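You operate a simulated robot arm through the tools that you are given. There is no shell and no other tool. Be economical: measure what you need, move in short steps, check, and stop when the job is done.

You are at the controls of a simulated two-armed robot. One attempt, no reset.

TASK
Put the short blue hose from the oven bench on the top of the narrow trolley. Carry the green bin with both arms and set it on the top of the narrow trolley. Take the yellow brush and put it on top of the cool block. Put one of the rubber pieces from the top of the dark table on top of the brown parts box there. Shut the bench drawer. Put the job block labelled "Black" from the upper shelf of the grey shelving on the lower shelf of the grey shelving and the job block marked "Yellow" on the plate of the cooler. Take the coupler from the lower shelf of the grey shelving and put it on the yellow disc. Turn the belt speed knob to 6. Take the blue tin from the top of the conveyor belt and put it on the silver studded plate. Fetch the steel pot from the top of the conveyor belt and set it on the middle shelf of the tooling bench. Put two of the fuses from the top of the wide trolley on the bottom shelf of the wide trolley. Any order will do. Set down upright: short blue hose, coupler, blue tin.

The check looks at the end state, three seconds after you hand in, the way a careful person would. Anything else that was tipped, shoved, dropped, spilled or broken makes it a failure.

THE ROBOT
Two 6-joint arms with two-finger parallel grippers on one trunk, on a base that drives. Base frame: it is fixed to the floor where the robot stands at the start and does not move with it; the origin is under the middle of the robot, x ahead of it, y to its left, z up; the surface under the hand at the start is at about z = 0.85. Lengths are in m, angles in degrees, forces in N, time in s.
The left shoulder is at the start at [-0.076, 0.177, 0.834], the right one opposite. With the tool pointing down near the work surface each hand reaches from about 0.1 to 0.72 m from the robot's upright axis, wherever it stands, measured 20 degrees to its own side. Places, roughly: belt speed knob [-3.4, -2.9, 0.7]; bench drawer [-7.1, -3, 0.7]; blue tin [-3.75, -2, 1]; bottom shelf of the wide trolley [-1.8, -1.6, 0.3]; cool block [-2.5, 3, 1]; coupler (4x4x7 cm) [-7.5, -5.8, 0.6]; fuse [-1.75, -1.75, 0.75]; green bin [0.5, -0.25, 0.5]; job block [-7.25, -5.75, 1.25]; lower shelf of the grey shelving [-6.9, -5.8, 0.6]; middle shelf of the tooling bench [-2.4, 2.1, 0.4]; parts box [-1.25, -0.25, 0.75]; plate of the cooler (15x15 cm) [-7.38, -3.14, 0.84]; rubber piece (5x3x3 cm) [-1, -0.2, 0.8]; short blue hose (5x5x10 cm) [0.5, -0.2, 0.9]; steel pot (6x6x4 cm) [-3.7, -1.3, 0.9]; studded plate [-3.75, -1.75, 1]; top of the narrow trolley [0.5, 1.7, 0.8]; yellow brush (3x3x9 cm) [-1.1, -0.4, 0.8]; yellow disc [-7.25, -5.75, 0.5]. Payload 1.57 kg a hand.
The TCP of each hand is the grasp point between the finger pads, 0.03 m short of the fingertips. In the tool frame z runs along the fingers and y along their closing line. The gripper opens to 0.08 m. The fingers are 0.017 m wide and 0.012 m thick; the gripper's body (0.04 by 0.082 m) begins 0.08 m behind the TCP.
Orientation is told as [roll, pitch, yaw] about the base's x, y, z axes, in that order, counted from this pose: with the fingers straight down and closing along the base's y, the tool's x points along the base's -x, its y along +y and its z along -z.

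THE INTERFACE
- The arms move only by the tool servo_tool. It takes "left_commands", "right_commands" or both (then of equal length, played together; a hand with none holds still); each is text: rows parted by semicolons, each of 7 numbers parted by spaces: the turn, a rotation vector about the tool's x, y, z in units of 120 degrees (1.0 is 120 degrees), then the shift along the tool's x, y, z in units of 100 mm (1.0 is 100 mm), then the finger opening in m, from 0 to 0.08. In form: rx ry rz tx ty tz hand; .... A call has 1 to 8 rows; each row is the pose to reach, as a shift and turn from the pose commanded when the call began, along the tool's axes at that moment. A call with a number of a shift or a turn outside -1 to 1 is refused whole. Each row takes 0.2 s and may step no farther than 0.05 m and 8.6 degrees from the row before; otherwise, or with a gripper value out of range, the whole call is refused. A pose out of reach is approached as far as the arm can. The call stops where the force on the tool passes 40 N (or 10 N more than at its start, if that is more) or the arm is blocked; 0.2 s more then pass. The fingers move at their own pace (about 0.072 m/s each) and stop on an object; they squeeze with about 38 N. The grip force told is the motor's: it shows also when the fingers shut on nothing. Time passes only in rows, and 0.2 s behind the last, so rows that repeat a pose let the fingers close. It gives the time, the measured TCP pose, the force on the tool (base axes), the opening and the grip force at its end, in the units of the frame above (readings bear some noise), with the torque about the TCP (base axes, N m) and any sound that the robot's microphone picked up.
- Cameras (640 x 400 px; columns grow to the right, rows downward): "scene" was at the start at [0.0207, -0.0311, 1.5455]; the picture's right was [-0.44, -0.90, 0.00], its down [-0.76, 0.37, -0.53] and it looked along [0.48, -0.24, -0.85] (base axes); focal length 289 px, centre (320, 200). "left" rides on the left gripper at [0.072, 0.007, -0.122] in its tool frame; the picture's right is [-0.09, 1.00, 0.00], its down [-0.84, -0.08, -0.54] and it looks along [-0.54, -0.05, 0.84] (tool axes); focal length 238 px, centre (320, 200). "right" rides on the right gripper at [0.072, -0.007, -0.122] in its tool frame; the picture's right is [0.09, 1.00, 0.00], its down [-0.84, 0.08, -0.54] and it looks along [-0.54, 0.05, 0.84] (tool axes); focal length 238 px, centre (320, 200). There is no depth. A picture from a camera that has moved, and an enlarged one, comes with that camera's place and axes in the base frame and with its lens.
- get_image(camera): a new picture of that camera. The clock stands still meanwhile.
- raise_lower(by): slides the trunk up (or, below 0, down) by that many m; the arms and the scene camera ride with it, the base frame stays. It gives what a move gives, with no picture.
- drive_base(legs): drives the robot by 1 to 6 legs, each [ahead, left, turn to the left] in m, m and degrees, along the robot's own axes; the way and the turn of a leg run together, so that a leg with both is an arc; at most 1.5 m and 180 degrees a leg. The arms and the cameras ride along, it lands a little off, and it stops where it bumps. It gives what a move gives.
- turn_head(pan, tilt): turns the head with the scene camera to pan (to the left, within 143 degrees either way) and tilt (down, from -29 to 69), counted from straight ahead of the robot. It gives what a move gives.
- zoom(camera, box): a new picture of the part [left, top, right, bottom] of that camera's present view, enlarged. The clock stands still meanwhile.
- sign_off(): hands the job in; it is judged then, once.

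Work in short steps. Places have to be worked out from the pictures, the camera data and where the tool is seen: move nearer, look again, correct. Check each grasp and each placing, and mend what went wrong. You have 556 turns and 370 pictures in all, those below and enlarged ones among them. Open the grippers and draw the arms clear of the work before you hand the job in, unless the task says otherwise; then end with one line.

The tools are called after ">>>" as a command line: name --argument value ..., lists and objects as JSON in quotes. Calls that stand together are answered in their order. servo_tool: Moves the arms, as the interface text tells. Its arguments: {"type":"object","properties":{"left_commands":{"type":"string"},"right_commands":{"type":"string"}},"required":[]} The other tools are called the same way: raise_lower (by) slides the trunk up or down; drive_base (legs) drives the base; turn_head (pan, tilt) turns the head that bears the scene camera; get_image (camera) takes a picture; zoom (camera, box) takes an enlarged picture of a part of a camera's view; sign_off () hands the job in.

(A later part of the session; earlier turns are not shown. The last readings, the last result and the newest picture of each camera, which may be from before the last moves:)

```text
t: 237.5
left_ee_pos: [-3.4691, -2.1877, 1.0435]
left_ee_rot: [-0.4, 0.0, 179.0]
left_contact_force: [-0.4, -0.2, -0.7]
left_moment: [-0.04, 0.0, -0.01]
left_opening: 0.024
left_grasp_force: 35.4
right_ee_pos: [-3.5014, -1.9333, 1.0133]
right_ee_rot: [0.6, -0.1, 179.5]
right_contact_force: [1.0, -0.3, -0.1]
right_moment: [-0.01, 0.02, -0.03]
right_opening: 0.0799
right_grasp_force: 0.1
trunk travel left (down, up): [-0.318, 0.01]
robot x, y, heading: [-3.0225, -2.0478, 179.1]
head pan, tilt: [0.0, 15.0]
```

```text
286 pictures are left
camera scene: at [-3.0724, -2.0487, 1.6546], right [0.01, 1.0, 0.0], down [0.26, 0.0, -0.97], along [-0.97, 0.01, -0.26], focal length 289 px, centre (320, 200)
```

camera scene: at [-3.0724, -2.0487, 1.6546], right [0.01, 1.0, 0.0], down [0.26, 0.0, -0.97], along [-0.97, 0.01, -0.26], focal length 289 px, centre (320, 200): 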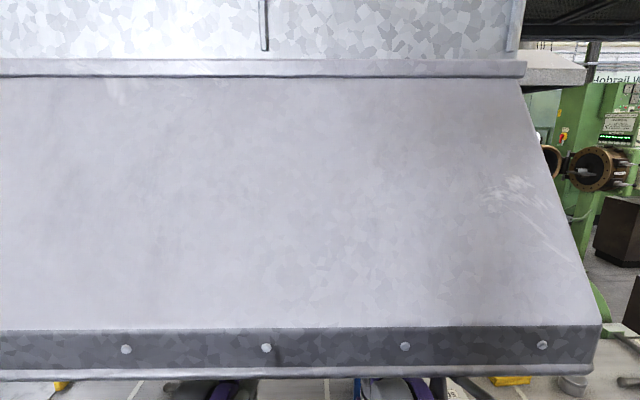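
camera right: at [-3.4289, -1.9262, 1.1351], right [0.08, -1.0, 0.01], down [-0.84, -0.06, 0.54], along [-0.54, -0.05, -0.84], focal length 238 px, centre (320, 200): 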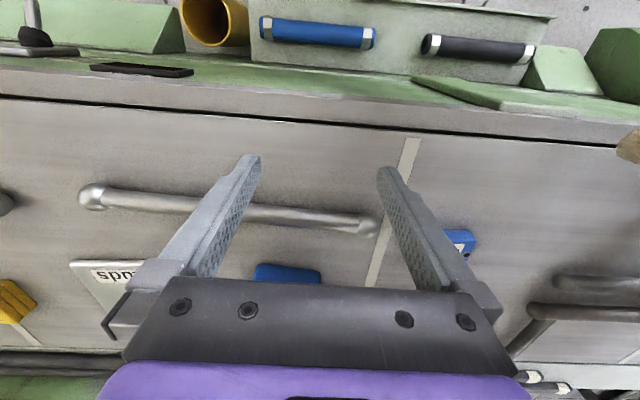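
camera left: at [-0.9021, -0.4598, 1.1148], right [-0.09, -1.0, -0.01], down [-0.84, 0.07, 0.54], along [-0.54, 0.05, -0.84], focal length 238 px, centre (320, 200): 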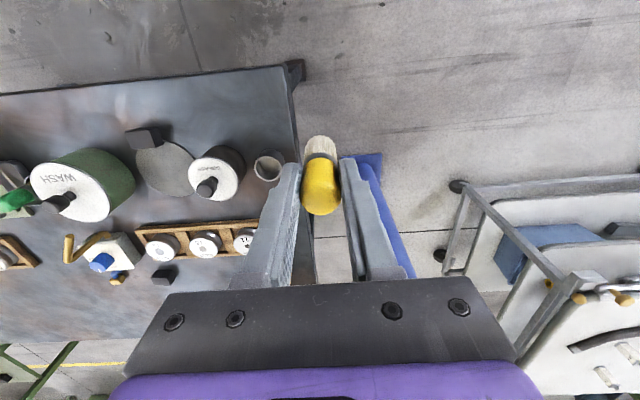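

The hood's front lower edge is near x≈-3.31, z≈1.41. I lower the trunk 0.15 to stay beneath it, raising the hands relative to the trunk, and look again.

>>> raise_lower --by -0.15

>>> servo_tool --left_commands "0 0 0 0.3 0 -0.3 0; 0 0 0 0.3 0 -0.65 0; 0 0 0 0.3 0 -1 0" --right_commands "0 0 0 0.3 -0.3 -0.3 0.08; 0 0 0 0.6 -0.6 -0.4 0.08; 0 0 0 0.9 -0.9 -0.5 0.08"

>>> turn_head --pan 5 --tilt 35

>>> get_image --camera "scene"

```text
t: 238.4
left_ee_pos: [-3.4629, -2.1882, 0.9775]
left_ee_rot: [-0.4, 0.2, 178.9]
left_contact_force: [4.7, -0.3, 14.2]
left_moment: [-0.14, -0.32, 0.03]
left_opening: 0.0246
left_grasp_force: 36.3
right_ee_pos: [-3.4949, -1.9325, 0.9512]
right_ee_rot: [0.0, 0.4, 179.5]
right_contact_force: [8.9, 0.3, 43.7]
right_moment: [2.02, 0.03, -0.18]
right_opening: 0.0796
right_grasp_force: 0.1
trunk travel left (down, up): [-0.252, 0.075]
robot x, y, heading: [-3.0202, -2.0483, 179.4]
head pan, tilt: [0.0, 15.0]
stopped: the force on the tool passed its limit at 111 N (the readings are from after the stop); the commanded pose is now the measured one
```

```text
refused: row 1 steps farther than a row can; nothing moved
```

```text
t: 239.2
left_ee_pos: [-3.4639, -2.1882, 0.9784]
left_ee_rot: [-0.4, 0.1, 179.1]
left_contact_force: [0.3, -0.6, 0.3]
left_moment: [-0.02, 0.0, 0.01]
left_opening: 0.0244
left_grasp_force: 36.0
right_ee_pos: [-3.4948, -1.9331, 0.9523]
right_ee_rot: [0.2, 0.1, 179.5]
right_contact_force: [12.6, -0.5, 43.4]
right_moment: [2.12, -0.21, -0.62]
right_opening: 0.0798
right_grasp_force: 0.0
trunk travel left (down, up): [-0.252, 0.075]
robot x, y, heading: [-3.022, -2.0486, 179.3]
head pan, tilt: [5.0, 35.0]
```

```text
285 pictures are left
camera scene: at [-3.0635, -2.0576, 1.5517], right [-0.07, 1.0, 0.0], down [0.57, 0.04, -0.82], along [-0.82, -0.06, -0.57], focal length 289 px, centre (320, 200)
```

scene: 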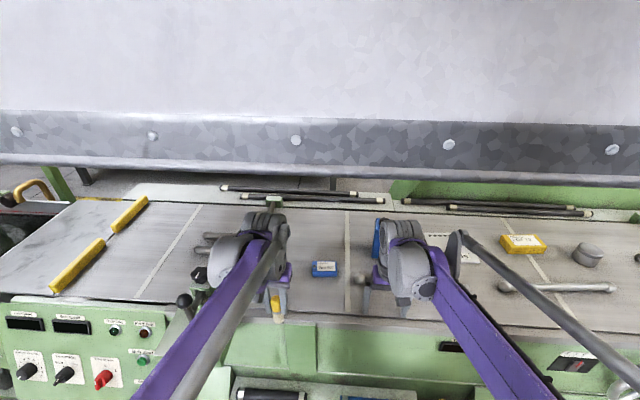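

I lowered onto something; the right finger presses on the belt rod. Raise both hands immediately.

>>> servo_tool --left_commands "0 0 0 0 0 -0.3 0; 0 0 0 0 0 -0.6 0; 0 0 0 0 0 -0.8 0" --right_commands "0 0 0 0 0 -0.3 0.08; 0 0 0 0 0 -0.7 0.08; 0 0 0 0 0 -1 0.08"

>>> get_image --camera "right"

>>> get_image --camera "left"

```text
t: 240.0
left_ee_pos: [-3.4658, -2.1872, 1.055]
left_ee_rot: [-0.4, 0.2, 179.0]
left_contact_force: [0.1, -0.2, -0.3]
left_moment: [0.01, 0.01, -0.02]
left_opening: 0.0242
left_grasp_force: 35.9
right_ee_pos: [-3.4977, -1.9337, 1.0475]
right_ee_rot: [0.3, 0.3, 179.4]
right_contact_force: [0.0, 0.8, -0.3]
right_moment: [-0.02, 0.0, 0.01]
right_opening: 0.08
right_grasp_force: 0.2
trunk travel left (down, up): [-0.252, 0.075]
robot x, y, heading: [-3.0227, -2.0513, 179.3]
head pan, tilt: [5.0, 35.0]
```

```text
284 pictures are left
camera right: at [-3.4263, -1.9273, 1.1702], right [0.08, -1.0, 0.01], down [-0.84, -0.07, 0.54], along [-0.54, -0.05, -0.84], focal length 238 px, centre (320, 200)
```

right: 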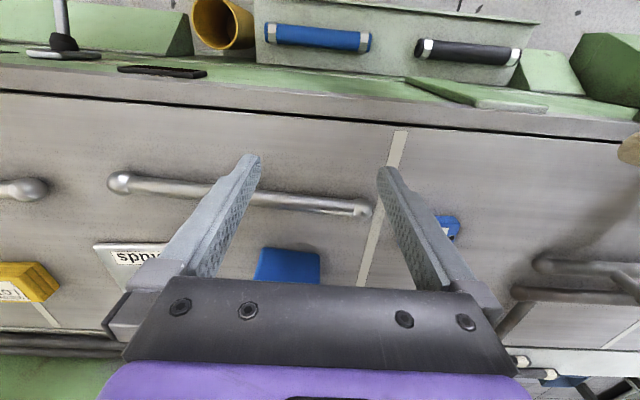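

```text
283 pictures are left
camera left: at [-3.3943, -2.1958, 1.1766], right [-0.11, -0.99, -0.01], down [-0.84, 0.09, 0.54], along [-0.53, 0.07, -0.84], focal length 238 px, centre (320, 200)
```

left: 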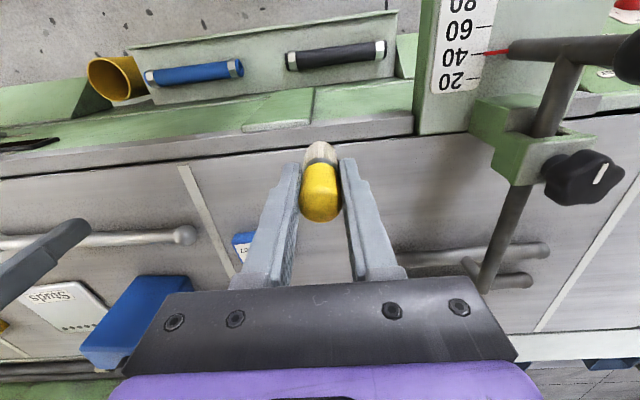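

Nothing was displaced: fingertip met the belt itself (belt top ≈0.92). I move the right hand aside to see the tin clearly.

>>> servo_tool --right_commands "0 0 0 0.2 -0.35 -0.1 0.08; 0 0 0 0.3 -0.7 -0.2 0.08; 0 0 0 0.4 -1 -0.3 0.08"

>>> zoom --camera "scene" --box '[280, 190, 520, 330]'

>>> get_image --camera "right"

```text
t: 240.8
left_ee_pos: [-3.4649, -2.1866, 1.055]
left_ee_rot: [-0.4, 0.3, 179.1]
left_contact_force: [0.3, 0.3, -0.8]
left_moment: [-0.03, 0.03, 0.0]
left_opening: 0.0245
left_grasp_force: 35.8
right_ee_pos: [-3.454, -1.8294, 1.077]
right_ee_rot: [0.3, 0.2, 179.5]
right_contact_force: [-0.1, 0.3, -0.6]
right_moment: [-0.01, -0.02, 0.0]
right_opening: 0.08
right_grasp_force: 0.1
trunk travel left (down, up): [-0.252, 0.075]
robot x, y, heading: [-3.0207, -2.0466, 179.3]
head pan, tilt: [5.0, 35.0]
```

```text
2.67 times, centred on (400, 260) of scene
camera zoom: at [-3.0684, -2.0559, 1.5515], right [-0.07, 1.0, 0.0], down [0.57, 0.04, -0.82], along [-0.82, -0.06, -0.57], focal length 770 px, centre (107, 40)
```

zoom: 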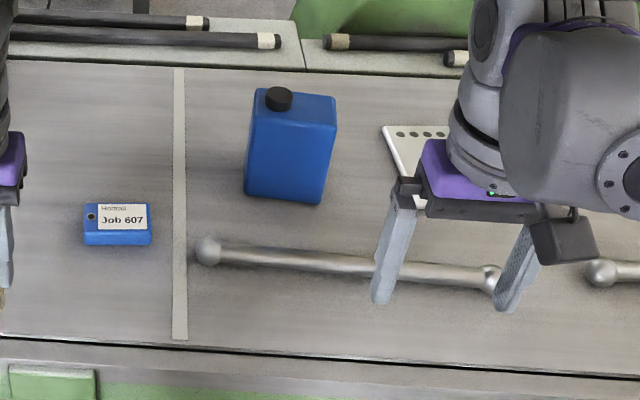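

```text
281 pictures are left
camera right: at [-3.3832, -1.8222, 1.1991], right [0.08, -1.0, 0.01], down [-0.84, -0.07, 0.54], along [-0.54, -0.05, -0.84], focal length 238 px, centre (320, 200)
```

right: 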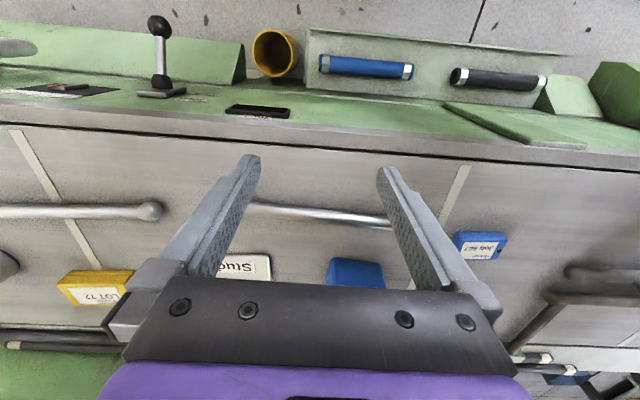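

The tin is ≈8 cm wide (along y) × 5 cm thick, centre [-3.708, -1.907], top 1.03. I must grip its thickness, so turn the right hand ~84° about the vertical.

>>> servo_tool --right_commands "0 0 -0.07 0 0 0 0.08; 0 0 -0.14 0 0 0 0.08; 0 0 -0.21 0 0 0 0.08; 0 0 -0.28 0 0 0 0.08; 0 0 -0.35 0 0 0 0.08"

>>> servo_tool --right_commands "0 0 -0.07 0 0 0 0.08; 0 0 -0.14 0 0 0 0.08; 0 0 -0.21 0 0 0 0.08; 0 0 -0.28 0 0 0 0.08; 0 0 -0.35 0 0 0 0.08"

>>> get_image --camera "right"

>>> get_image --camera "scene"

```text
t: 242.0
left_ee_pos: [-3.4656, -2.1873, 1.0544]
left_ee_rot: [-0.4, 0.3, 179.0]
left_contact_force: [0.7, 0.5, -0.7]
left_moment: [-0.02, -0.02, 0.0]
left_opening: 0.024
left_grasp_force: 35.9
right_ee_pos: [-3.4574, -1.8322, 1.078]
right_ee_rot: [0.4, 0.0, -138.3]
right_contact_force: [0.8, 0.1, -0.4]
right_moment: [-0.02, 0.0, -0.03]
right_opening: 0.0803
right_grasp_force: 0.0
trunk travel left (down, up): [-0.252, 0.075]
robot x, y, heading: [-3.022, -2.0507, 179.2]
head pan, tilt: [5.0, 35.0]
```

```text
t: 243.2
left_ee_pos: [-3.4665, -2.1873, 1.056]
left_ee_rot: [-0.4, 0.3, 179.0]
left_contact_force: [0.7, -0.3, -0.6]
left_moment: [0.01, 0.01, -0.01]
left_opening: 0.0242
left_grasp_force: 35.7
right_ee_pos: [-3.4577, -1.8308, 1.0775]
right_ee_rot: [0.3, -0.2, -96.3]
right_contact_force: [-0.2, 0.2, -0.2]
right_moment: [0.01, -0.02, 0.02]
right_opening: 0.0799
right_grasp_force: 0.1
trunk travel left (down, up): [-0.252, 0.075]
robot x, y, heading: [-3.0216, -2.0504, 179.6]
head pan, tilt: [5.0, 35.0]
```

```text
280 pictures are left
camera right: at [-3.457, -1.7595, 1.1996], right [1.0, -0.02, 0.0], down [-0.02, -0.84, 0.55], along [-0.01, -0.55, -0.84], focal length 238 px, centre (320, 200)
```

right: 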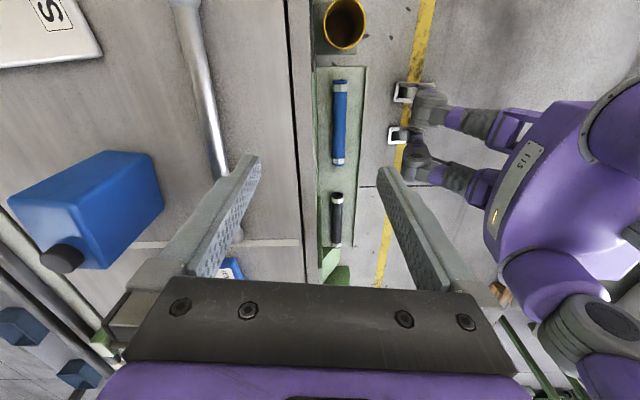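

```text
279 pictures are left
camera scene: at [-3.069, -2.0564, 1.5515], right [-0.07, 1.0, 0.0], down [0.57, 0.04, -0.82], along [-0.82, -0.06, -0.57], focal length 289 px, centre (320, 200)
```

scene: 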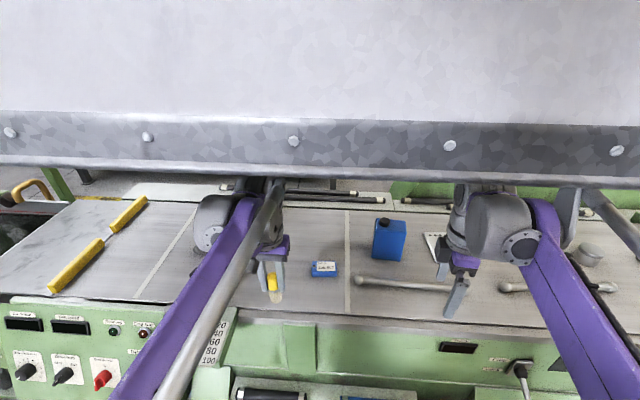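

Hand yaw is right. Move it over the tin (two calls), staying above the cap.

>>> servo_tool --right_commands "0 0 0 -0.1 -0.3 -0.1 0.08; 0 0 0 -0.25 -0.65 -0.15 0.08; 0 0 0 -0.42 -1 -0.15 0.08"

>>> servo_tool --right_commands "0 0 0 -0.15 -0.3 0 0.08; 0 0 0 -0.3 -0.65 0 0.08; 0 0 0 -0.45 -1 0 0.08"

>>> get_image --camera "right"

```text
t: 244.0
left_ee_pos: [-3.4669, -2.1862, 1.0543]
left_ee_rot: [-0.4, 0.4, 179.0]
left_contact_force: [0.1, 0.6, -0.3]
left_moment: [-0.01, -0.02, -0.01]
left_opening: 0.024
left_grasp_force: 36.4
right_ee_pos: [-3.5627, -1.8599, 1.0923]
right_ee_rot: [0.2, -0.3, -96.4]
right_contact_force: [-0.4, 0.0, -0.4]
right_moment: [0.0, 0.0, 0.03]
right_opening: 0.08
right_grasp_force: 0.1
trunk travel left (down, up): [-0.252, 0.075]
robot x, y, heading: [-3.019, -2.047, 179.4]
head pan, tilt: [5.0, 35.0]
```

```text
t: 244.8
left_ee_pos: [-3.464, -2.1875, 1.0554]
left_ee_rot: [-0.4, 0.3, 179.1]
left_contact_force: [0.3, -0.2, 0.4]
left_moment: [0.0, -0.02, 0.02]
left_opening: 0.0246
left_grasp_force: 36.1
right_ee_pos: [-3.6138, -1.8855, 1.0826]
right_ee_rot: [0.3, -0.2, -96.5]
right_contact_force: [0.1, -0.8, 0.4]
right_moment: [0.02, 0.03, -0.05]
right_opening: 0.08
right_grasp_force: 0.1
right hand out of reach, approached as far as the arm can: row 2, 3
trunk travel left (down, up): [-0.252, 0.075]
robot x, y, heading: [-3.0212, -2.0503, 179.5]
head pan, tilt: [5.0, 35.0]
```

```text
278 pictures are left
camera right: at [-3.6119, -1.8124, 1.2052], right [1.0, -0.02, 0.0], down [-0.02, -0.84, 0.55], along [-0.01, -0.55, -0.84], focal length 238 px, centre (320, 200)
```

right: 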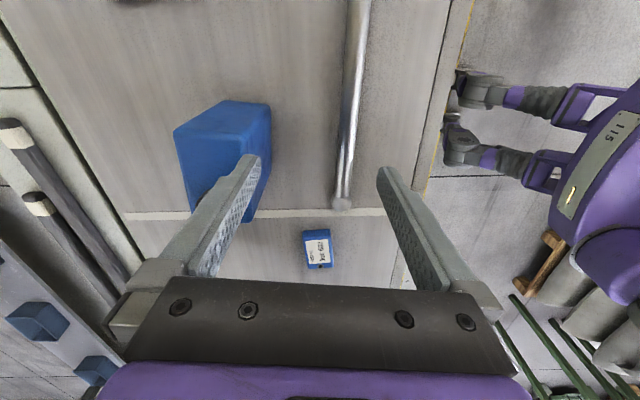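

Arm reach limit; raise the trunk 2 cm for clearance and drive 0.1 m forward.

>>> raise_lower --by 0.02

>>> drive_base --legs '[[0.095, 0, 0]]'

>>> get_image --camera "right"

>>> get_image --camera "scene"

```text
t: 245.5
left_ee_pos: [-3.4671, -2.1877, 1.0764]
left_ee_rot: [-0.4, 0.4, 179.1]
left_contact_force: [0.1, 0.4, -1.1]
left_moment: [0.02, -0.02, 0.0]
left_opening: 0.0243
left_grasp_force: 37.0
right_ee_pos: [-3.6158, -1.8818, 1.1004]
right_ee_rot: [0.3, -0.2, -96.5]
right_contact_force: [0.4, 0.7, -0.2]
right_moment: [0.01, 0.01, 0.03]
right_opening: 0.0799
right_grasp_force: 0.1
trunk travel left (down, up): [-0.272, 0.055]
robot x, y, heading: [-3.0195, -2.0493, 179.3]
head pan, tilt: [5.0, 35.0]
```

```text
t: 246.6
left_ee_pos: [-3.5607, -2.1838, 1.0768]
left_ee_rot: [-0.4, 0.3, 178.8]
left_contact_force: [0.6, 0.5, -0.1]
left_moment: [0.03, 0.0, -0.02]
left_opening: 0.0243
left_grasp_force: 36.5
right_ee_pos: [-3.7073, -1.8779, 1.1]
right_ee_rot: [0.3, -0.1, -96.6]
right_contact_force: [-0.6, 0.4, -0.5]
right_moment: [-0.04, 0.01, 0.02]
right_opening: 0.08
right_grasp_force: 0.1
trunk travel left (down, up): [-0.272, 0.055]
robot x, y, heading: [-3.1172, -2.0464, 179.0]
head pan, tilt: [5.0, 35.0]
```

```text
277 pictures are left
camera right: at [-3.7069, -1.806, 1.2213], right [1.0, -0.02, 0.0], down [-0.02, -0.84, 0.55], along [-0.01, -0.55, -0.84], focal length 238 px, centre (320, 200)
```

right: 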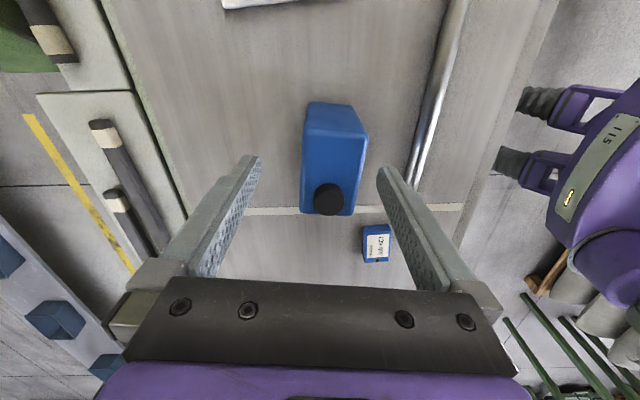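

```text
276 pictures are left
camera scene: at [-3.1622, -2.0549, 1.5731], right [-0.07, 1.0, 0.0], down [0.57, 0.04, -0.82], along [-0.82, -0.06, -0.57], focal length 289 px, centre (320, 200)
```

scene: 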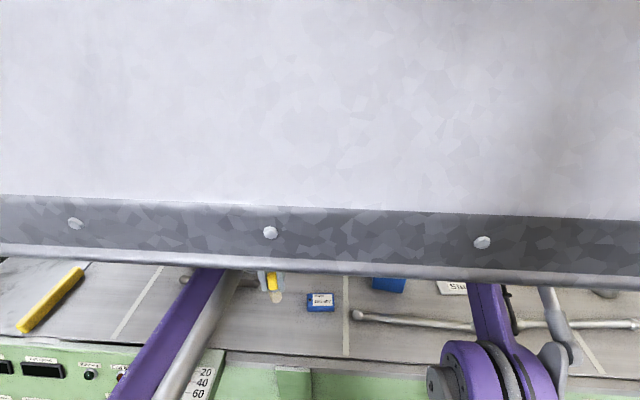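

Tin centre ≈[-3.700, -1.904]. Align and descend in steps, checking.

>>> servo_tool --right_commands "0 0 0 -0.26 0.08 0 0.08; 0 0 0 -0.26 0.08 0.3 0.08; 0 0 0 -0.26 0.08 0.45 0.08"

>>> get_image --camera "right"

```text
t: 247.4
left_ee_pos: [-3.5607, -2.1847, 1.0769]
left_ee_rot: [-0.4, 0.4, 178.7]
left_contact_force: [-0.4, -0.7, -0.5]
left_moment: [0.04, 0.0, -0.04]
left_opening: 0.0243
left_grasp_force: 36.6
right_ee_pos: [-3.7024, -1.9049, 1.0555]
right_ee_rot: [0.2, -0.3, -96.6]
right_contact_force: [1.0, -0.3, -0.7]
right_moment: [-0.01, 0.01, -0.02]
right_opening: 0.0797
right_grasp_force: 0.1
trunk travel left (down, up): [-0.272, 0.055]
robot x, y, heading: [-3.1152, -2.0479, 179.2]
head pan, tilt: [5.0, 35.0]
```

```text
275 pictures are left
camera right: at [-3.7013, -1.8329, 1.1771], right [1.0, -0.02, 0.0], down [-0.02, -0.84, 0.55], along [-0.01, -0.55, -0.84], focal length 238 px, centre (320, 200)
```

right: 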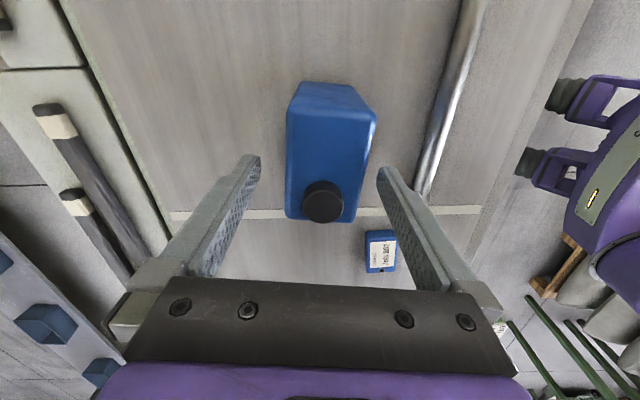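

Aligned. Descend 7 cm and close.

>>> servo_tool --right_commands "0 0 0 0 0.04 0.25 0.08; 0 0 0 0 0.04 0.5 0.08; 0 0 0 0 0.04 0.7 0.08; 0 0 0 0 0.04 0.7 0.04; 0 0 0 0 0.04 0.7 0; 0 0 0 0 0.04 0.7 0; 0 0 0 0 0.04 0.7 0"

>>> get_image --camera "right"

```text
t: 249.0
left_ee_pos: [-3.5615, -2.1833, 1.0765]
left_ee_rot: [-0.4, 0.3, 178.8]
left_contact_force: [-0.5, 0.1, -0.7]
left_moment: [0.0, 0.02, 0.02]
left_opening: 0.0241
left_grasp_force: 36.3
right_ee_pos: [-3.6999, -1.9053, 0.9856]
right_ee_rot: [0.3, -0.2, -96.7]
right_contact_force: [1.6, -1.4, 0.2]
right_moment: [0.09, -0.09, -0.12]
right_opening: 0.055
right_grasp_force: 37.5
trunk travel left (down, up): [-0.272, 0.055]
robot x, y, heading: [-3.1169, -2.0488, 179.0]
head pan, tilt: [5.0, 35.0]
```

```text
274 pictures are left
camera right: at [-3.6982, -1.8335, 1.1071], right [1.0, -0.02, 0.0], down [-0.02, -0.84, 0.55], along [-0.01, -0.55, -0.84], focal length 238 px, centre (320, 200)
```

right: 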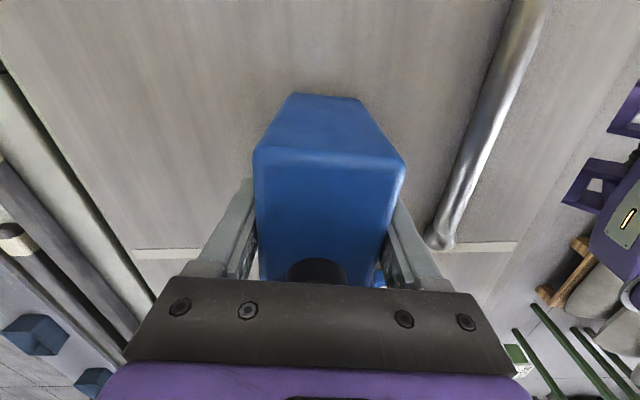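

Tin held (55 mm). Lift 6 cm, then drive 0.2 to the right toward the plate (centre ≈[-3.746, -1.706]).

>>> servo_tool --right_commands "0 0 0 0 0 -0.2 0; 0 0 0 0 0 -0.4 0; 0 0 0 0 0 -0.6 0"

>>> drive_base --legs '[[0.02, -0.2, 1]]'

>>> get_image --camera "right"

>>> get_image --camera "scene"

```text
t: 249.8
left_ee_pos: [-3.5618, -2.1846, 1.0751]
left_ee_rot: [-0.4, 0.3, 178.8]
left_contact_force: [-0.3, 0.5, -1.1]
left_moment: [0.0, 0.02, 0.05]
left_opening: 0.0242
left_grasp_force: 36.1
right_ee_pos: [-3.7009, -1.9078, 1.044]
right_ee_rot: [0.3, -0.2, -96.8]
right_contact_force: [-0.1, -0.3, -4.5]
right_moment: [-0.01, 0.01, 0.0]
right_opening: 0.0549
right_grasp_force: 38.7
trunk travel left (down, up): [-0.272, 0.055]
robot x, y, heading: [-3.116, -2.0485, 179.2]
head pan, tilt: [5.0, 35.0]
```

```text
t: 252.2
left_ee_pos: [-3.5772, -1.9895, 1.0773]
left_ee_rot: [-0.3, 0.2, 179.9]
left_contact_force: [0.0, -0.3, -0.9]
left_moment: [0.02, 0.0, 0.01]
left_opening: 0.0242
left_grasp_force: 36.5
right_ee_pos: [-3.7205, -1.7147, 1.0442]
right_ee_rot: [0.3, -0.2, -95.6]
right_contact_force: [-0.3, 0.3, -4.3]
right_moment: [-0.01, -0.01, 0.02]
right_opening: 0.0551
right_grasp_force: 38.8
trunk travel left (down, up): [-0.272, 0.055]
robot x, y, heading: [-3.1311, -1.845, -180.2]
head pan, tilt: [5.0, 35.0]
```

```text
273 pictures are left
camera right: at [-3.7201, -1.642, 1.1661], right [1.0, -0.01, 0.0], down [-0.01, -0.84, 0.55], along [0.0, -0.55, -0.84], focal length 238 px, centre (320, 200)
```

right: 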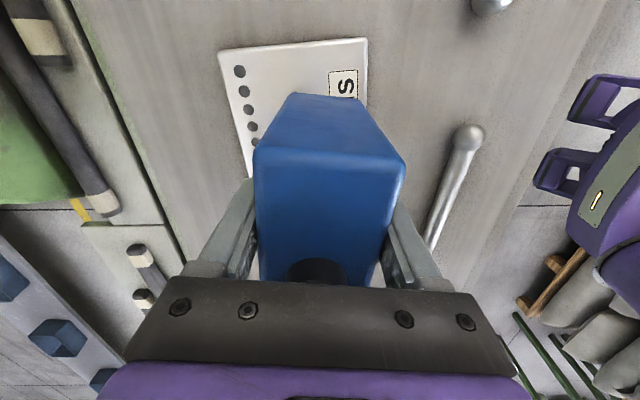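

```text
272 pictures are left
camera scene: at [-3.1806, -1.8519, 1.5731], right [-0.09, 1.0, 0.0], down [0.57, 0.05, -0.82], along [-0.82, -0.07, -0.57], focal length 289 px, centre (320, 200)
```

scene: 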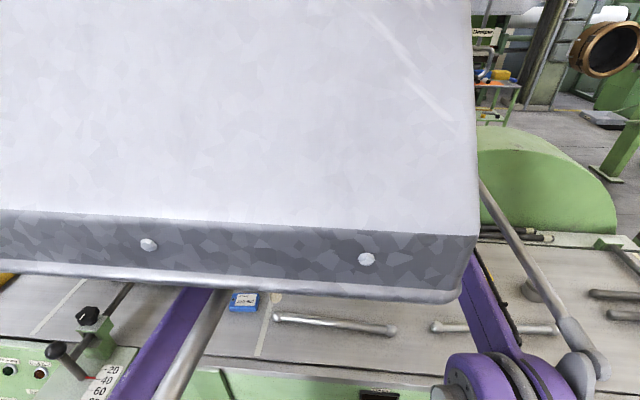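

Plate centre ≈[-3.742, -1.704]. Shift and lower toward it.

>>> servo_tool --right_commands "0 0 0 0.09 -0.22 0 0; 0 0 0 0.09 -0.22 0.2 0; 0 0 0 0.09 -0.22 0.35 0; 0 0 0 0.09 -0.22 0.4 0; 0 0 0 0.09 -0.22 0.44 0; 0 0 0 0.09 -0.22 0.48 0"

>>> get_image --camera "right"

```text
t: 253.6
left_ee_pos: [-3.5758, -1.9876, 1.0772]
left_ee_rot: [-0.3, 0.4, 179.9]
left_contact_force: [-0.5, 0.4, -0.6]
left_moment: [0.02, -0.01, -0.02]
left_opening: 0.0242
left_grasp_force: 36.4
right_ee_pos: [-3.7407, -1.7035, 0.9969]
right_ee_rot: [0.4, -0.2, -95.6]
right_contact_force: [0.5, -0.1, -3.4]
right_moment: [0.01, 0.0, 0.02]
right_opening: 0.055
right_grasp_force: 38.3
trunk travel left (down, up): [-0.272, 0.055]
robot x, y, heading: [-3.1334, -1.8442, -180.0]
head pan, tilt: [5.0, 35.0]
```

```text
271 pictures are left
camera right: at [-3.7405, -1.6312, 1.1181], right [1.0, -0.01, 0.01], down [-0.01, -0.84, 0.55], along [0.0, -0.55, -0.84], focal length 238 px, centre (320, 200)
```

right: 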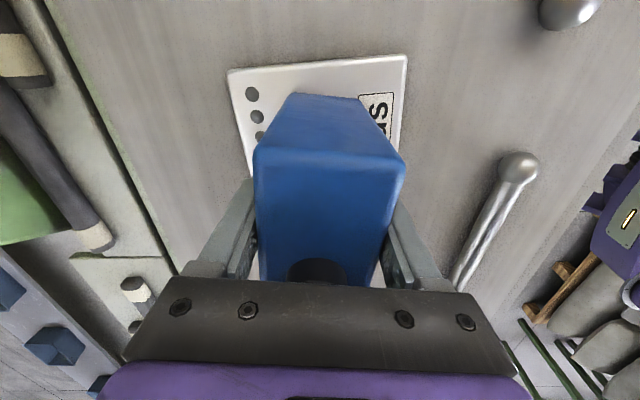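

Centred on the plate. Lower in 3 mm steps until contact.

>>> servo_tool --right_commands "0 0 0 0 0 0.03 0; 0 0 0 0 0 0.06 0; 0 0 0 0 0 0.09 0; 0 0 0 0 0 0.12 0; 0 0 0 0 0 0.15 0"

```text
t: 254.8
left_ee_pos: [-3.5744, -1.9888, 1.0783]
left_ee_rot: [-0.4, 0.2, 179.8]
left_contact_force: [0.4, 0.2, 0.0]
left_moment: [0.0, -0.02, 0.01]
left_opening: 0.0241
left_grasp_force: 35.8
right_ee_pos: [-3.7387, -1.7049, 0.9842]
right_ee_rot: [0.3, -0.2, -95.8]
right_contact_force: [-1.6, 2.5, 35.2]
right_moment: [0.09, 1.05, -0.03]
right_opening: 0.0549
right_grasp_force: 38.2
trunk travel left (down, up): [-0.272, 0.055]
robot x, y, heading: [-3.1354, -1.8439, -179.8]
head pan, tilt: [5.0, 35.0]
```

>>> servo_tool --right_commands "0 0 0 0 0 -0.015 0; 0 0 0 0 0 -0.015 0.065; 0 0 0 0 0 -0.015 0.08; 0 0 0 0 0 -0.015 0.08; 0 0 0 0 0 -0.3 0.08; 0 0 0 0 0 -0.65 0.08; 0 0 0 0 0 -1 0.08"

>>> get_image --camera "right"

```text
t: 256.4
left_ee_pos: [-3.5759, -1.989, 1.0766]
left_ee_rot: [-0.4, 0.2, 179.8]
left_contact_force: [-1.2, -0.5, -0.6]
left_moment: [0.02, -0.02, 0.01]
left_opening: 0.0243
left_grasp_force: 36.6
right_ee_pos: [-3.7412, -1.7012, 1.0808]
right_ee_rot: [0.3, -0.2, -95.6]
right_contact_force: [-0.4, -0.2, 0.9]
right_moment: [0.05, 0.0, -0.02]
right_opening: 0.0799
right_grasp_force: 0.1
trunk travel left (down, up): [-0.272, 0.055]
robot x, y, heading: [-3.1303, -1.8429, -180.0]
head pan, tilt: [5.0, 35.0]
```

```text
270 pictures are left
camera right: at [-3.7413, -1.6282, 1.2022], right [1.0, -0.01, 0.0], down [-0.01, -0.84, 0.55], along [0.0, -0.55, -0.84], focal length 238 px, centre (320, 200)
```

right: 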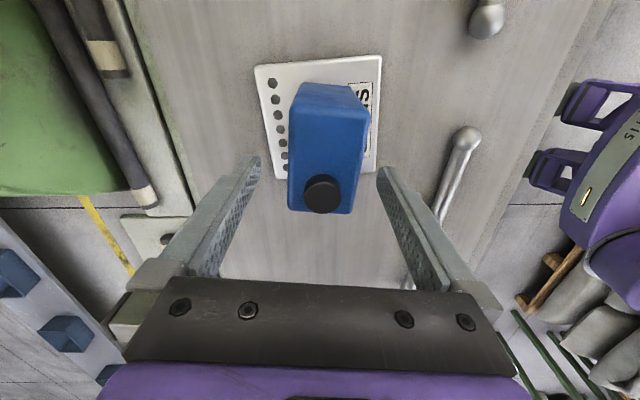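

Tin stands on the plate. Rise a bit, back off 0.2 m, and unwind the hand yaw.

>>> servo_tool --right_commands "0 0 0 0 0 -0.1 0.08; 0 0 0 0 0 -0.2 0.08"

>>> drive_base --legs '[[-0.25, 0, 0], [0, -0.36, 0]]'

>>> servo_tool --right_commands "0 0 0.07 0 0 0 0.08; 0 0 0.14 0 0 0 0.08; 0 0 0.21 0 0 0 0.08; 0 0 0.28 0 0 0 0.08; 0 0 0.35 0 0 0 0.08"

>>> servo_tool --right_commands "0 0 0.07 0 0 0 0.08; 0 0 0.14 0 0 0 0.08; 0 0 0.21 0 0 0 0.08; 0 0 0.28 0 0 0 0.08; 0 0 0.35 0 0 0 0.08"

>>> get_image --camera "scene"

```text
t: 257.0
left_ee_pos: [-3.5773, -1.9884, 1.0775]
left_ee_rot: [-0.4, 0.3, 179.8]
left_contact_force: [-0.1, -0.2, -0.5]
left_moment: [-0.02, 0.01, 0.04]
left_opening: 0.0243
left_grasp_force: 36.1
right_ee_pos: [-3.739, -1.7014, 1.0993]
right_ee_rot: [0.4, -0.3, -95.5]
right_contact_force: [-0.8, -0.2, 0.4]
right_moment: [0.01, -0.02, -0.01]
right_opening: 0.0799
right_grasp_force: 0.0
trunk travel left (down, up): [-0.272, 0.055]
robot x, y, heading: [-3.1322, -1.8423, -180.1]
head pan, tilt: [5.0, 35.0]
```

```text
t: 262.2
left_ee_pos: [-3.3329, -1.6297, 1.0771]
left_ee_rot: [-0.4, 0.2, -179.8]
left_contact_force: [0.2, 0.5, -0.8]
left_moment: [-0.01, -0.01, 0.01]
left_opening: 0.0243
left_grasp_force: 36.1
right_ee_pos: [-3.4997, -1.3443, 1.099]
right_ee_rot: [0.3, -0.1, -95.0]
right_contact_force: [0.2, -0.6, -0.8]
right_moment: [0.03, -0.01, 0.03]
right_opening: 0.08
right_grasp_force: 0.0
trunk travel left (down, up): [-0.272, 0.055]
robot x, y, heading: [-2.8899, -1.4835, -179.2]
head pan, tilt: [5.0, 35.0]
```

```text
t: 263.4
left_ee_pos: [-3.3334, -1.6306, 1.0759]
left_ee_rot: [-0.4, 0.4, -179.7]
left_contact_force: [0.1, 0.0, -0.5]
left_moment: [0.02, 0.01, -0.02]
left_opening: 0.0244
left_grasp_force: 36.1
right_ee_pos: [-3.4971, -1.3437, 1.0985]
right_ee_rot: [0.4, -0.1, -137.3]
right_contact_force: [-0.7, 0.2, -0.2]
right_moment: [-0.02, 0.0, 0.0]
right_opening: 0.08
right_grasp_force: 0.0
trunk travel left (down, up): [-0.272, 0.055]
robot x, y, heading: [-2.8921, -1.4823, -179.6]
head pan, tilt: [5.0, 35.0]
```

```text
t: 264.6
left_ee_pos: [-3.3329, -1.6304, 1.0763]
left_ee_rot: [-0.4, 0.3, -179.7]
left_contact_force: [0.5, -0.1, -1.0]
left_moment: [0.0, -0.01, -0.01]
left_opening: 0.0243
left_grasp_force: 36.2
right_ee_pos: [-3.4976, -1.3445, 1.1004]
right_ee_rot: [0.3, 0.3, -179.3]
right_contact_force: [-0.1, -0.2, 1.0]
right_moment: [0.03, 0.01, 0.03]
right_opening: 0.08
right_grasp_force: 0.0
trunk travel left (down, up): [-0.272, 0.055]
robot x, y, heading: [-2.8927, -1.4784, -179.5]
head pan, tilt: [5.0, 35.0]
```

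```text
269 pictures are left
camera scene: at [-2.938, -1.4897, 1.5731], right [-0.1, 1.0, 0.0], down [0.57, 0.06, -0.82], along [-0.82, -0.08, -0.57], focal length 289 px, centre (320, 200)
```

scene: 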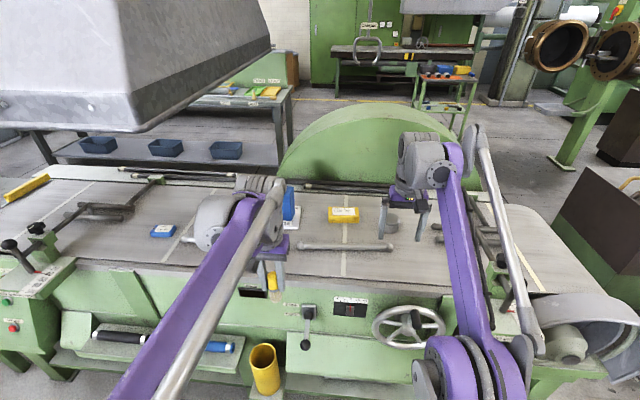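

I pitch the right hand forward 52° (so the pot can later be slid onto a shelf upright) and look at the pot.

>>> servo_tool --right_commands "0 -0.062 0 0 0 0 0.08; 0 -0.124 0 0 0 0 0.08; 0 -0.186 0 0 0 0 0.08; 0 -0.248 0 0 0 0 0.08; 0 -0.31 0 0 0 0 0.08; 0 -0.372 0 0 0 0 0.08; 0 -0.433 0 0 0 0 0.08"

>>> get_image --camera "right"

>>> zoom --camera "scene" --box '[290, 150, 490, 290]'

```text
t: 266.2
left_ee_pos: [-3.3324, -1.6298, 1.0759]
left_ee_rot: [-0.4, 0.4, -179.6]
left_contact_force: [1.1, -0.6, 0.4]
left_moment: [0.04, 0.0, 0.03]
left_opening: 0.0242
left_grasp_force: 35.7
right_ee_pos: [-3.4983, -1.3448, 1.0999]
right_ee_rot: [0.6, -51.8, -179.5]
right_contact_force: [0.3, 0.3, 0.2]
right_moment: [0.0, -0.01, 0.01]
right_opening: 0.0801
right_grasp_force: 0.0
trunk travel left (down, up): [-0.272, 0.055]
robot x, y, heading: [-2.8913, -1.4806, -179.5]
head pan, tilt: [5.0, 35.0]
```

```text
268 pictures are left
camera right: at [-3.3579, -1.3357, 1.1184], right [0.07, -1.0, -0.07], down [-0.09, -0.07, 0.99], along [-0.99, -0.07, -0.09], focal length 238 px, centre (320, 200)
```

right: 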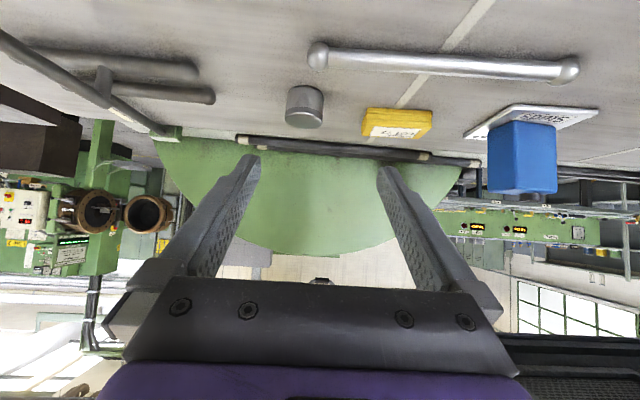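

```text
2.86 times, centred on (390, 220) of scene
camera zoom: at [-2.9376, -1.4896, 1.5731], right [-0.1, 1.0, 0.0], down [0.57, 0.06, -0.82], along [-0.82, -0.08, -0.57], focal length 825 px, centre (120, 143)
```

zoom: 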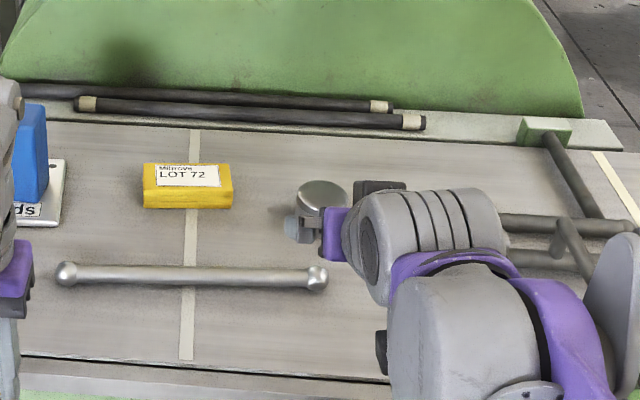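

Pot centre ≈[-3.718, -1.326], z 0.92–0.96; the rod's end lies just in front, so I'll come down along the tool axis. Drive 0.17 forward.

>>> drive_base --legs '[[0.17, -0.02, -0.5]]'

>>> get_image --camera "right"

```text
t: 267.6
left_ee_pos: [-3.5022, -1.6042, 1.0758]
left_ee_rot: [-0.3, 0.3, 179.4]
left_contact_force: [-0.6, 0.1, -0.1]
left_moment: [0.0, 0.0, 0.02]
left_opening: 0.0242
left_grasp_force: 36.1
right_ee_pos: [-3.6625, -1.3157, 1.1005]
right_ee_rot: [0.4, -51.7, 179.7]
right_contact_force: [-0.4, 1.0, -1.0]
right_moment: [0.01, -0.05, -0.02]
right_opening: 0.08
right_grasp_force: 0.1
trunk travel left (down, up): [-0.272, 0.055]
robot x, y, heading: [-3.0571, -1.4582, 179.7]
head pan, tilt: [5.0, 35.0]
```

```text
266 pictures are left
camera right: at [-3.5228, -1.3091, 1.1184], right [0.06, -1.0, -0.07], down [-0.09, -0.07, 0.99], along [-0.99, -0.05, -0.1], focal length 238 px, centre (320, 200)
```

right: 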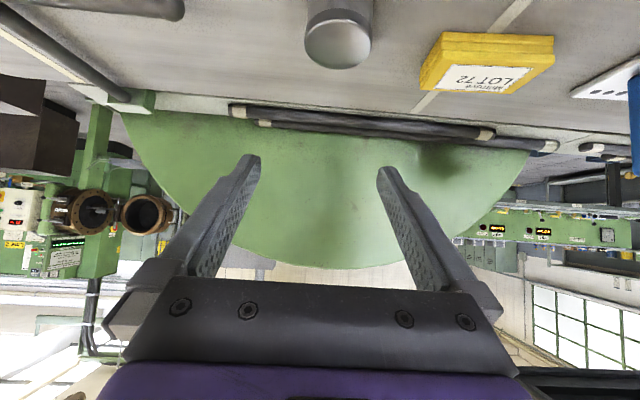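

>>> servo_tool --right_commands "0 0 0 0.3 0.05 0.2 0.08; 0 0 0 0.6 0.1 0.4 0.08; 0 0 0 0.81 0.1 0.52 0.08"

>>> get_image --camera "right"

```text
t: 268.4
left_ee_pos: [-3.5006, -1.6045, 1.0762]
left_ee_rot: [-0.4, 0.3, 179.4]
left_contact_force: [0.9, 0.2, -0.9]
left_moment: [-0.03, 0.03, 0.0]
left_opening: 0.0246
left_grasp_force: 35.8
right_ee_pos: [-3.6529, -1.3281, 1.0055]
right_ee_rot: [0.4, -51.6, 179.7]
right_contact_force: [0.1, 0.1, -0.8]
right_moment: [-0.02, 0.0, 0.0]
right_opening: 0.0803
right_grasp_force: 0.0
trunk travel left (down, up): [-0.272, 0.055]
robot x, y, heading: [-3.0577, -1.4596, 180.0]
head pan, tilt: [5.0, 35.0]
```

```text
265 pictures are left
camera right: at [-3.5131, -1.3209, 1.0238], right [0.06, -1.0, -0.07], down [-0.09, -0.07, 0.99], along [-0.99, -0.05, -0.1], focal length 238 px, centre (320, 200)
```

right: 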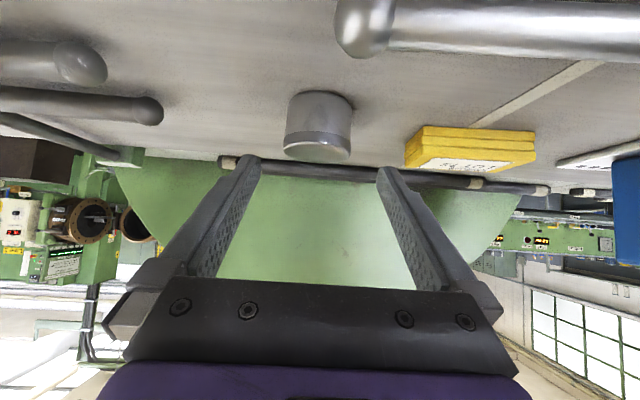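

Aligned; advance 8 cm along the tool axis, then close.

>>> servo_tool --right_commands "0 0 0 0 0 0.3 0.08; 0 0 0 0 0 0.6 0.08; 0 0 0 0 0 0.8 0.08; 0 0 0 0 0 0.8 0.04; 0 0 0 0 0 0.8 0; 0 0 0 0 0 0.8 0; 0 0 0 0 0 0.8 0"

>>> get_image --camera "right"

```text
t: 270.0
left_ee_pos: [-3.5019, -1.6037, 1.0768]
left_ee_rot: [-0.4, 0.3, 179.5]
left_contact_force: [0.1, 0.7, -1.6]
left_moment: [0.06, 0.02, -0.04]
left_opening: 0.0241
left_grasp_force: 36.0
right_ee_pos: [-3.7144, -1.3268, 0.9557]
right_ee_rot: [0.4, -51.6, 179.7]
right_contact_force: [0.2, 1.3, -0.8]
right_moment: [0.03, 0.0, 0.0]
right_opening: 0.0563
right_grasp_force: 37.7
trunk travel left (down, up): [-0.272, 0.055]
robot x, y, heading: [-3.0561, -1.4584, 179.7]
head pan, tilt: [5.0, 35.0]
```

```text
264 pictures are left
camera right: at [-3.5732, -1.3214, 0.9747], right [0.06, -1.0, -0.07], down [-0.09, -0.07, 0.99], along [-0.99, -0.05, -0.1], focal length 238 px, centre (320, 200)
```

right: 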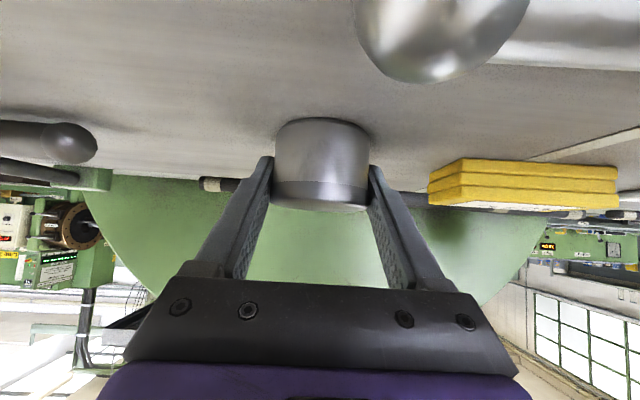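

Pot held (56 mm). Lift 10 cm, back off, and drive north toward the tooling bench.

>>> servo_tool --right_commands "0 0 0 -0.25 0 -0.2 0; 0 0 0 -0.5 0 -0.4 0; 0 0 0 -0.788 0 -0.616 0"

>>> drive_base --legs '[[-0.35, 0, 0], [0, -1.1, 0], [0, -1.1, 0]]'

>>> turn_head --pan -70 --tilt 25

>>> get_image --camera "scene"

```text
t: 270.8
left_ee_pos: [-3.5027, -1.6037, 1.0767]
left_ee_rot: [-0.4, 0.3, 179.5]
left_contact_force: [-0.6, 0.6, -0.4]
left_moment: [-0.01, -0.02, 0.02]
left_opening: 0.0243
left_grasp_force: 35.7
right_ee_pos: [-3.7151, -1.3281, 1.0506]
right_ee_rot: [0.4, -51.7, 179.6]
right_contact_force: [0.2, 0.0, -1.5]
right_moment: [-0.03, 0.0, 0.01]
right_opening: 0.0567
right_grasp_force: 37.9
trunk travel left (down, up): [-0.272, 0.055]
robot x, y, heading: [-3.0613, -1.463, 179.5]
head pan, tilt: [5.0, 35.0]
```

```text
t: 291.9
left_ee_pos: [-3.2023, 0.5437, 1.077]
left_ee_rot: [-0.3, 0.3, -178.4]
left_contact_force: [0.1, 0.2, -1.1]
left_moment: [-0.02, -0.02, -0.01]
left_opening: 0.0242
left_grasp_force: 37.0
right_ee_pos: [-3.4268, 0.8118, 1.051]
right_ee_rot: [0.5, -51.7, -178.1]
right_contact_force: [-1.1, 0.2, -1.5]
right_moment: [0.0, -0.04, 0.0]
right_opening: 0.0566
right_grasp_force: 37.9
trunk travel left (down, up): [-0.272, 0.055]
robot x, y, heading: [-2.7608, 0.6981, -178.2]
head pan, tilt: [5.0, 35.0]
```

```text
t: 293.4
left_ee_pos: [-3.2024, 0.5439, 1.0762]
left_ee_rot: [-0.5, 0.2, -178.4]
left_contact_force: [0.2, 0.6, -1.4]
left_moment: [0.0, -0.02, 0.01]
left_opening: 0.024
left_grasp_force: 36.4
right_ee_pos: [-3.4258, 0.8107, 1.0501]
right_ee_rot: [0.4, -51.7, -178.1]
right_contact_force: [-0.8, 0.7, -1.0]
right_moment: [0.03, 0.01, -0.02]
right_opening: 0.0566
right_grasp_force: 38.1
trunk travel left (down, up): [-0.272, 0.055]
robot x, y, heading: [-2.7666, 0.706, -177.9]
head pan, tilt: [-70.0, 25.0]
```

```text
263 pictures are left
camera scene: at [-2.7571, 0.7883, 1.5889], right [0.93, 0.37, 0.0], down [0.16, -0.39, -0.91], along [-0.34, 0.84, -0.42], focal length 289 px, centre (320, 200)
```

scene: 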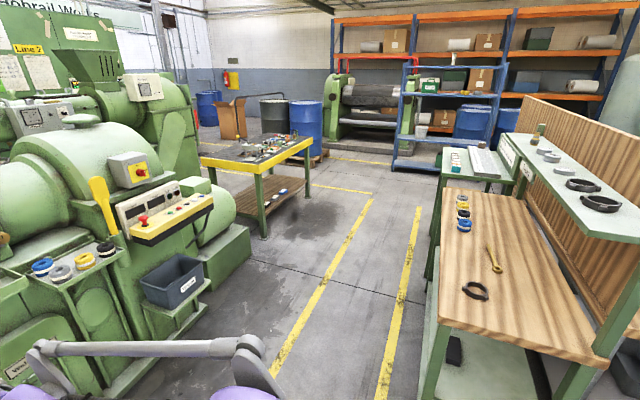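

>>> zoom --camera "scene" --box '[400, 110, 640, 400]'

>>> zoom --camera "scene" --box '[420, 120, 560, 220]'

```text
1.38 times, centred on (520, 255) of scene
camera zoom: at [-2.7571, 0.7883, 1.5889], right [0.93, 0.37, 0.0], down [0.16, -0.39, -0.91], along [-0.34, 0.84, -0.42], focal length 398 px, centre (44, 124)
```

zoom: 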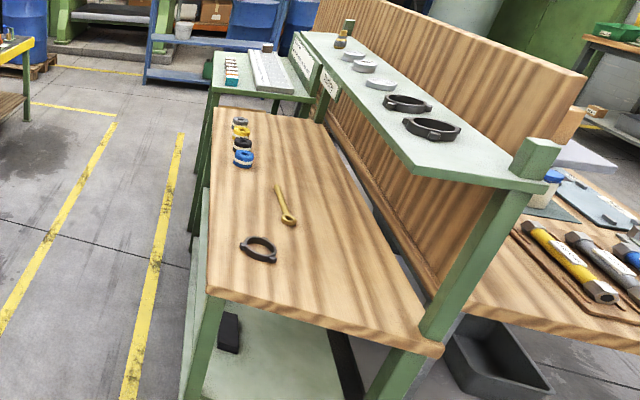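

```text
4.00 times, centred on (490, 170) of scene
camera zoom: at [-2.7571, 0.7883, 1.5889], right [0.93, 0.37, 0.0], down [0.16, -0.39, -0.91], along [-0.34, 0.84, -0.42], focal length 1155 px, centre (-360, 320)
```

zoom: 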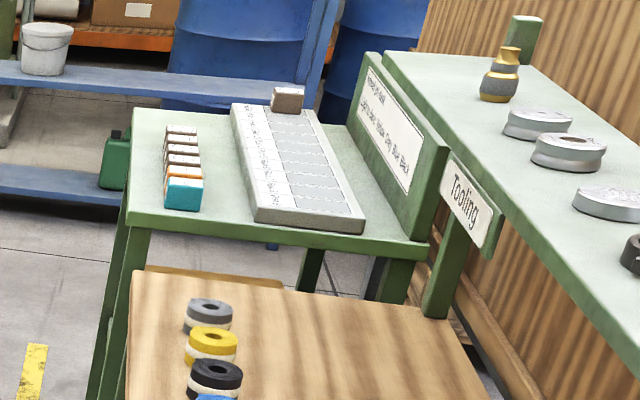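

The cool block is the grey slab on the green stand at ≈[-2.4, 3.1]; the tooling bench spans y 1.54–2.63, x −2.67…−2.26. I turn to face east and drive into the west aisle.

>>> drive_base --legs '[[0, 0, 178], [-0.55, 0, 0], [0, 1.4, 0]]'

>>> turn_head --pan 0 --tilt 40

>>> get_image --camera "scene"

```text
t: 315.6
left_ee_pos: [-2.7806, 2.2119, 1.0762]
left_ee_rot: [-0.4, 0.3, -4.4]
left_contact_force: [-0.5, -0.5, 0.4]
left_moment: [0.01, 0.0, 0.02]
left_opening: 0.0245
left_grasp_force: 36.0
right_ee_pos: [-2.5873, 1.9225, 1.0521]
right_ee_rot: [0.4, -51.7, -4.3]
right_contact_force: [0.3, -0.4, -1.8]
right_moment: [0.01, -0.02, 0.01]
right_opening: 0.0565
right_grasp_force: 38.2
trunk travel left (down, up): [-0.272, 0.055]
robot x, y, heading: [-3.2368, 2.1011, -4.2]
head pan, tilt: [-70.0, 25.0]
```

```text
t: 317.0
left_ee_pos: [-2.7807, 2.2123, 1.0765]
left_ee_rot: [-0.3, 0.2, -4.5]
left_contact_force: [0.3, -0.6, -0.5]
left_moment: [-0.01, 0.02, 0.03]
left_opening: 0.0243
left_grasp_force: 35.7
right_ee_pos: [-2.5867, 1.9225, 1.0511]
right_ee_rot: [0.4, -51.7, -4.3]
right_contact_force: [-0.1, 0.2, -0.6]
right_moment: [0.0, 0.0, 0.04]
right_opening: 0.0566
right_grasp_force: 38.0
trunk travel left (down, up): [-0.272, 0.055]
robot x, y, heading: [-3.2372, 2.0995, -4.0]
head pan, tilt: [0.0, 40.0]
```

```text
260 pictures are left
camera scene: at [-3.1907, 2.0967, 1.5656], right [-0.07, -1.0, 0.0], down [-0.64, 0.05, -0.77], along [0.76, -0.06, -0.64], focal length 289 px, centre (320, 200)
```

scene: 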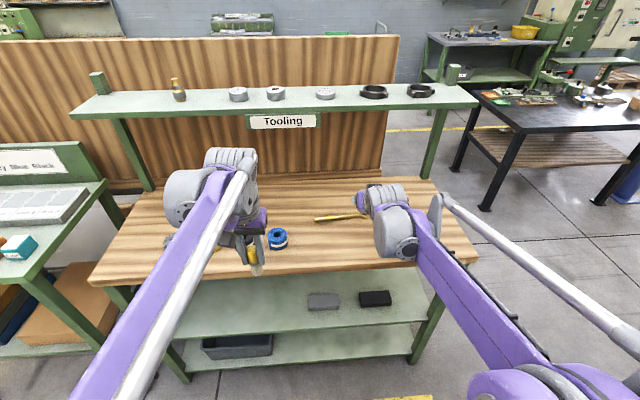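

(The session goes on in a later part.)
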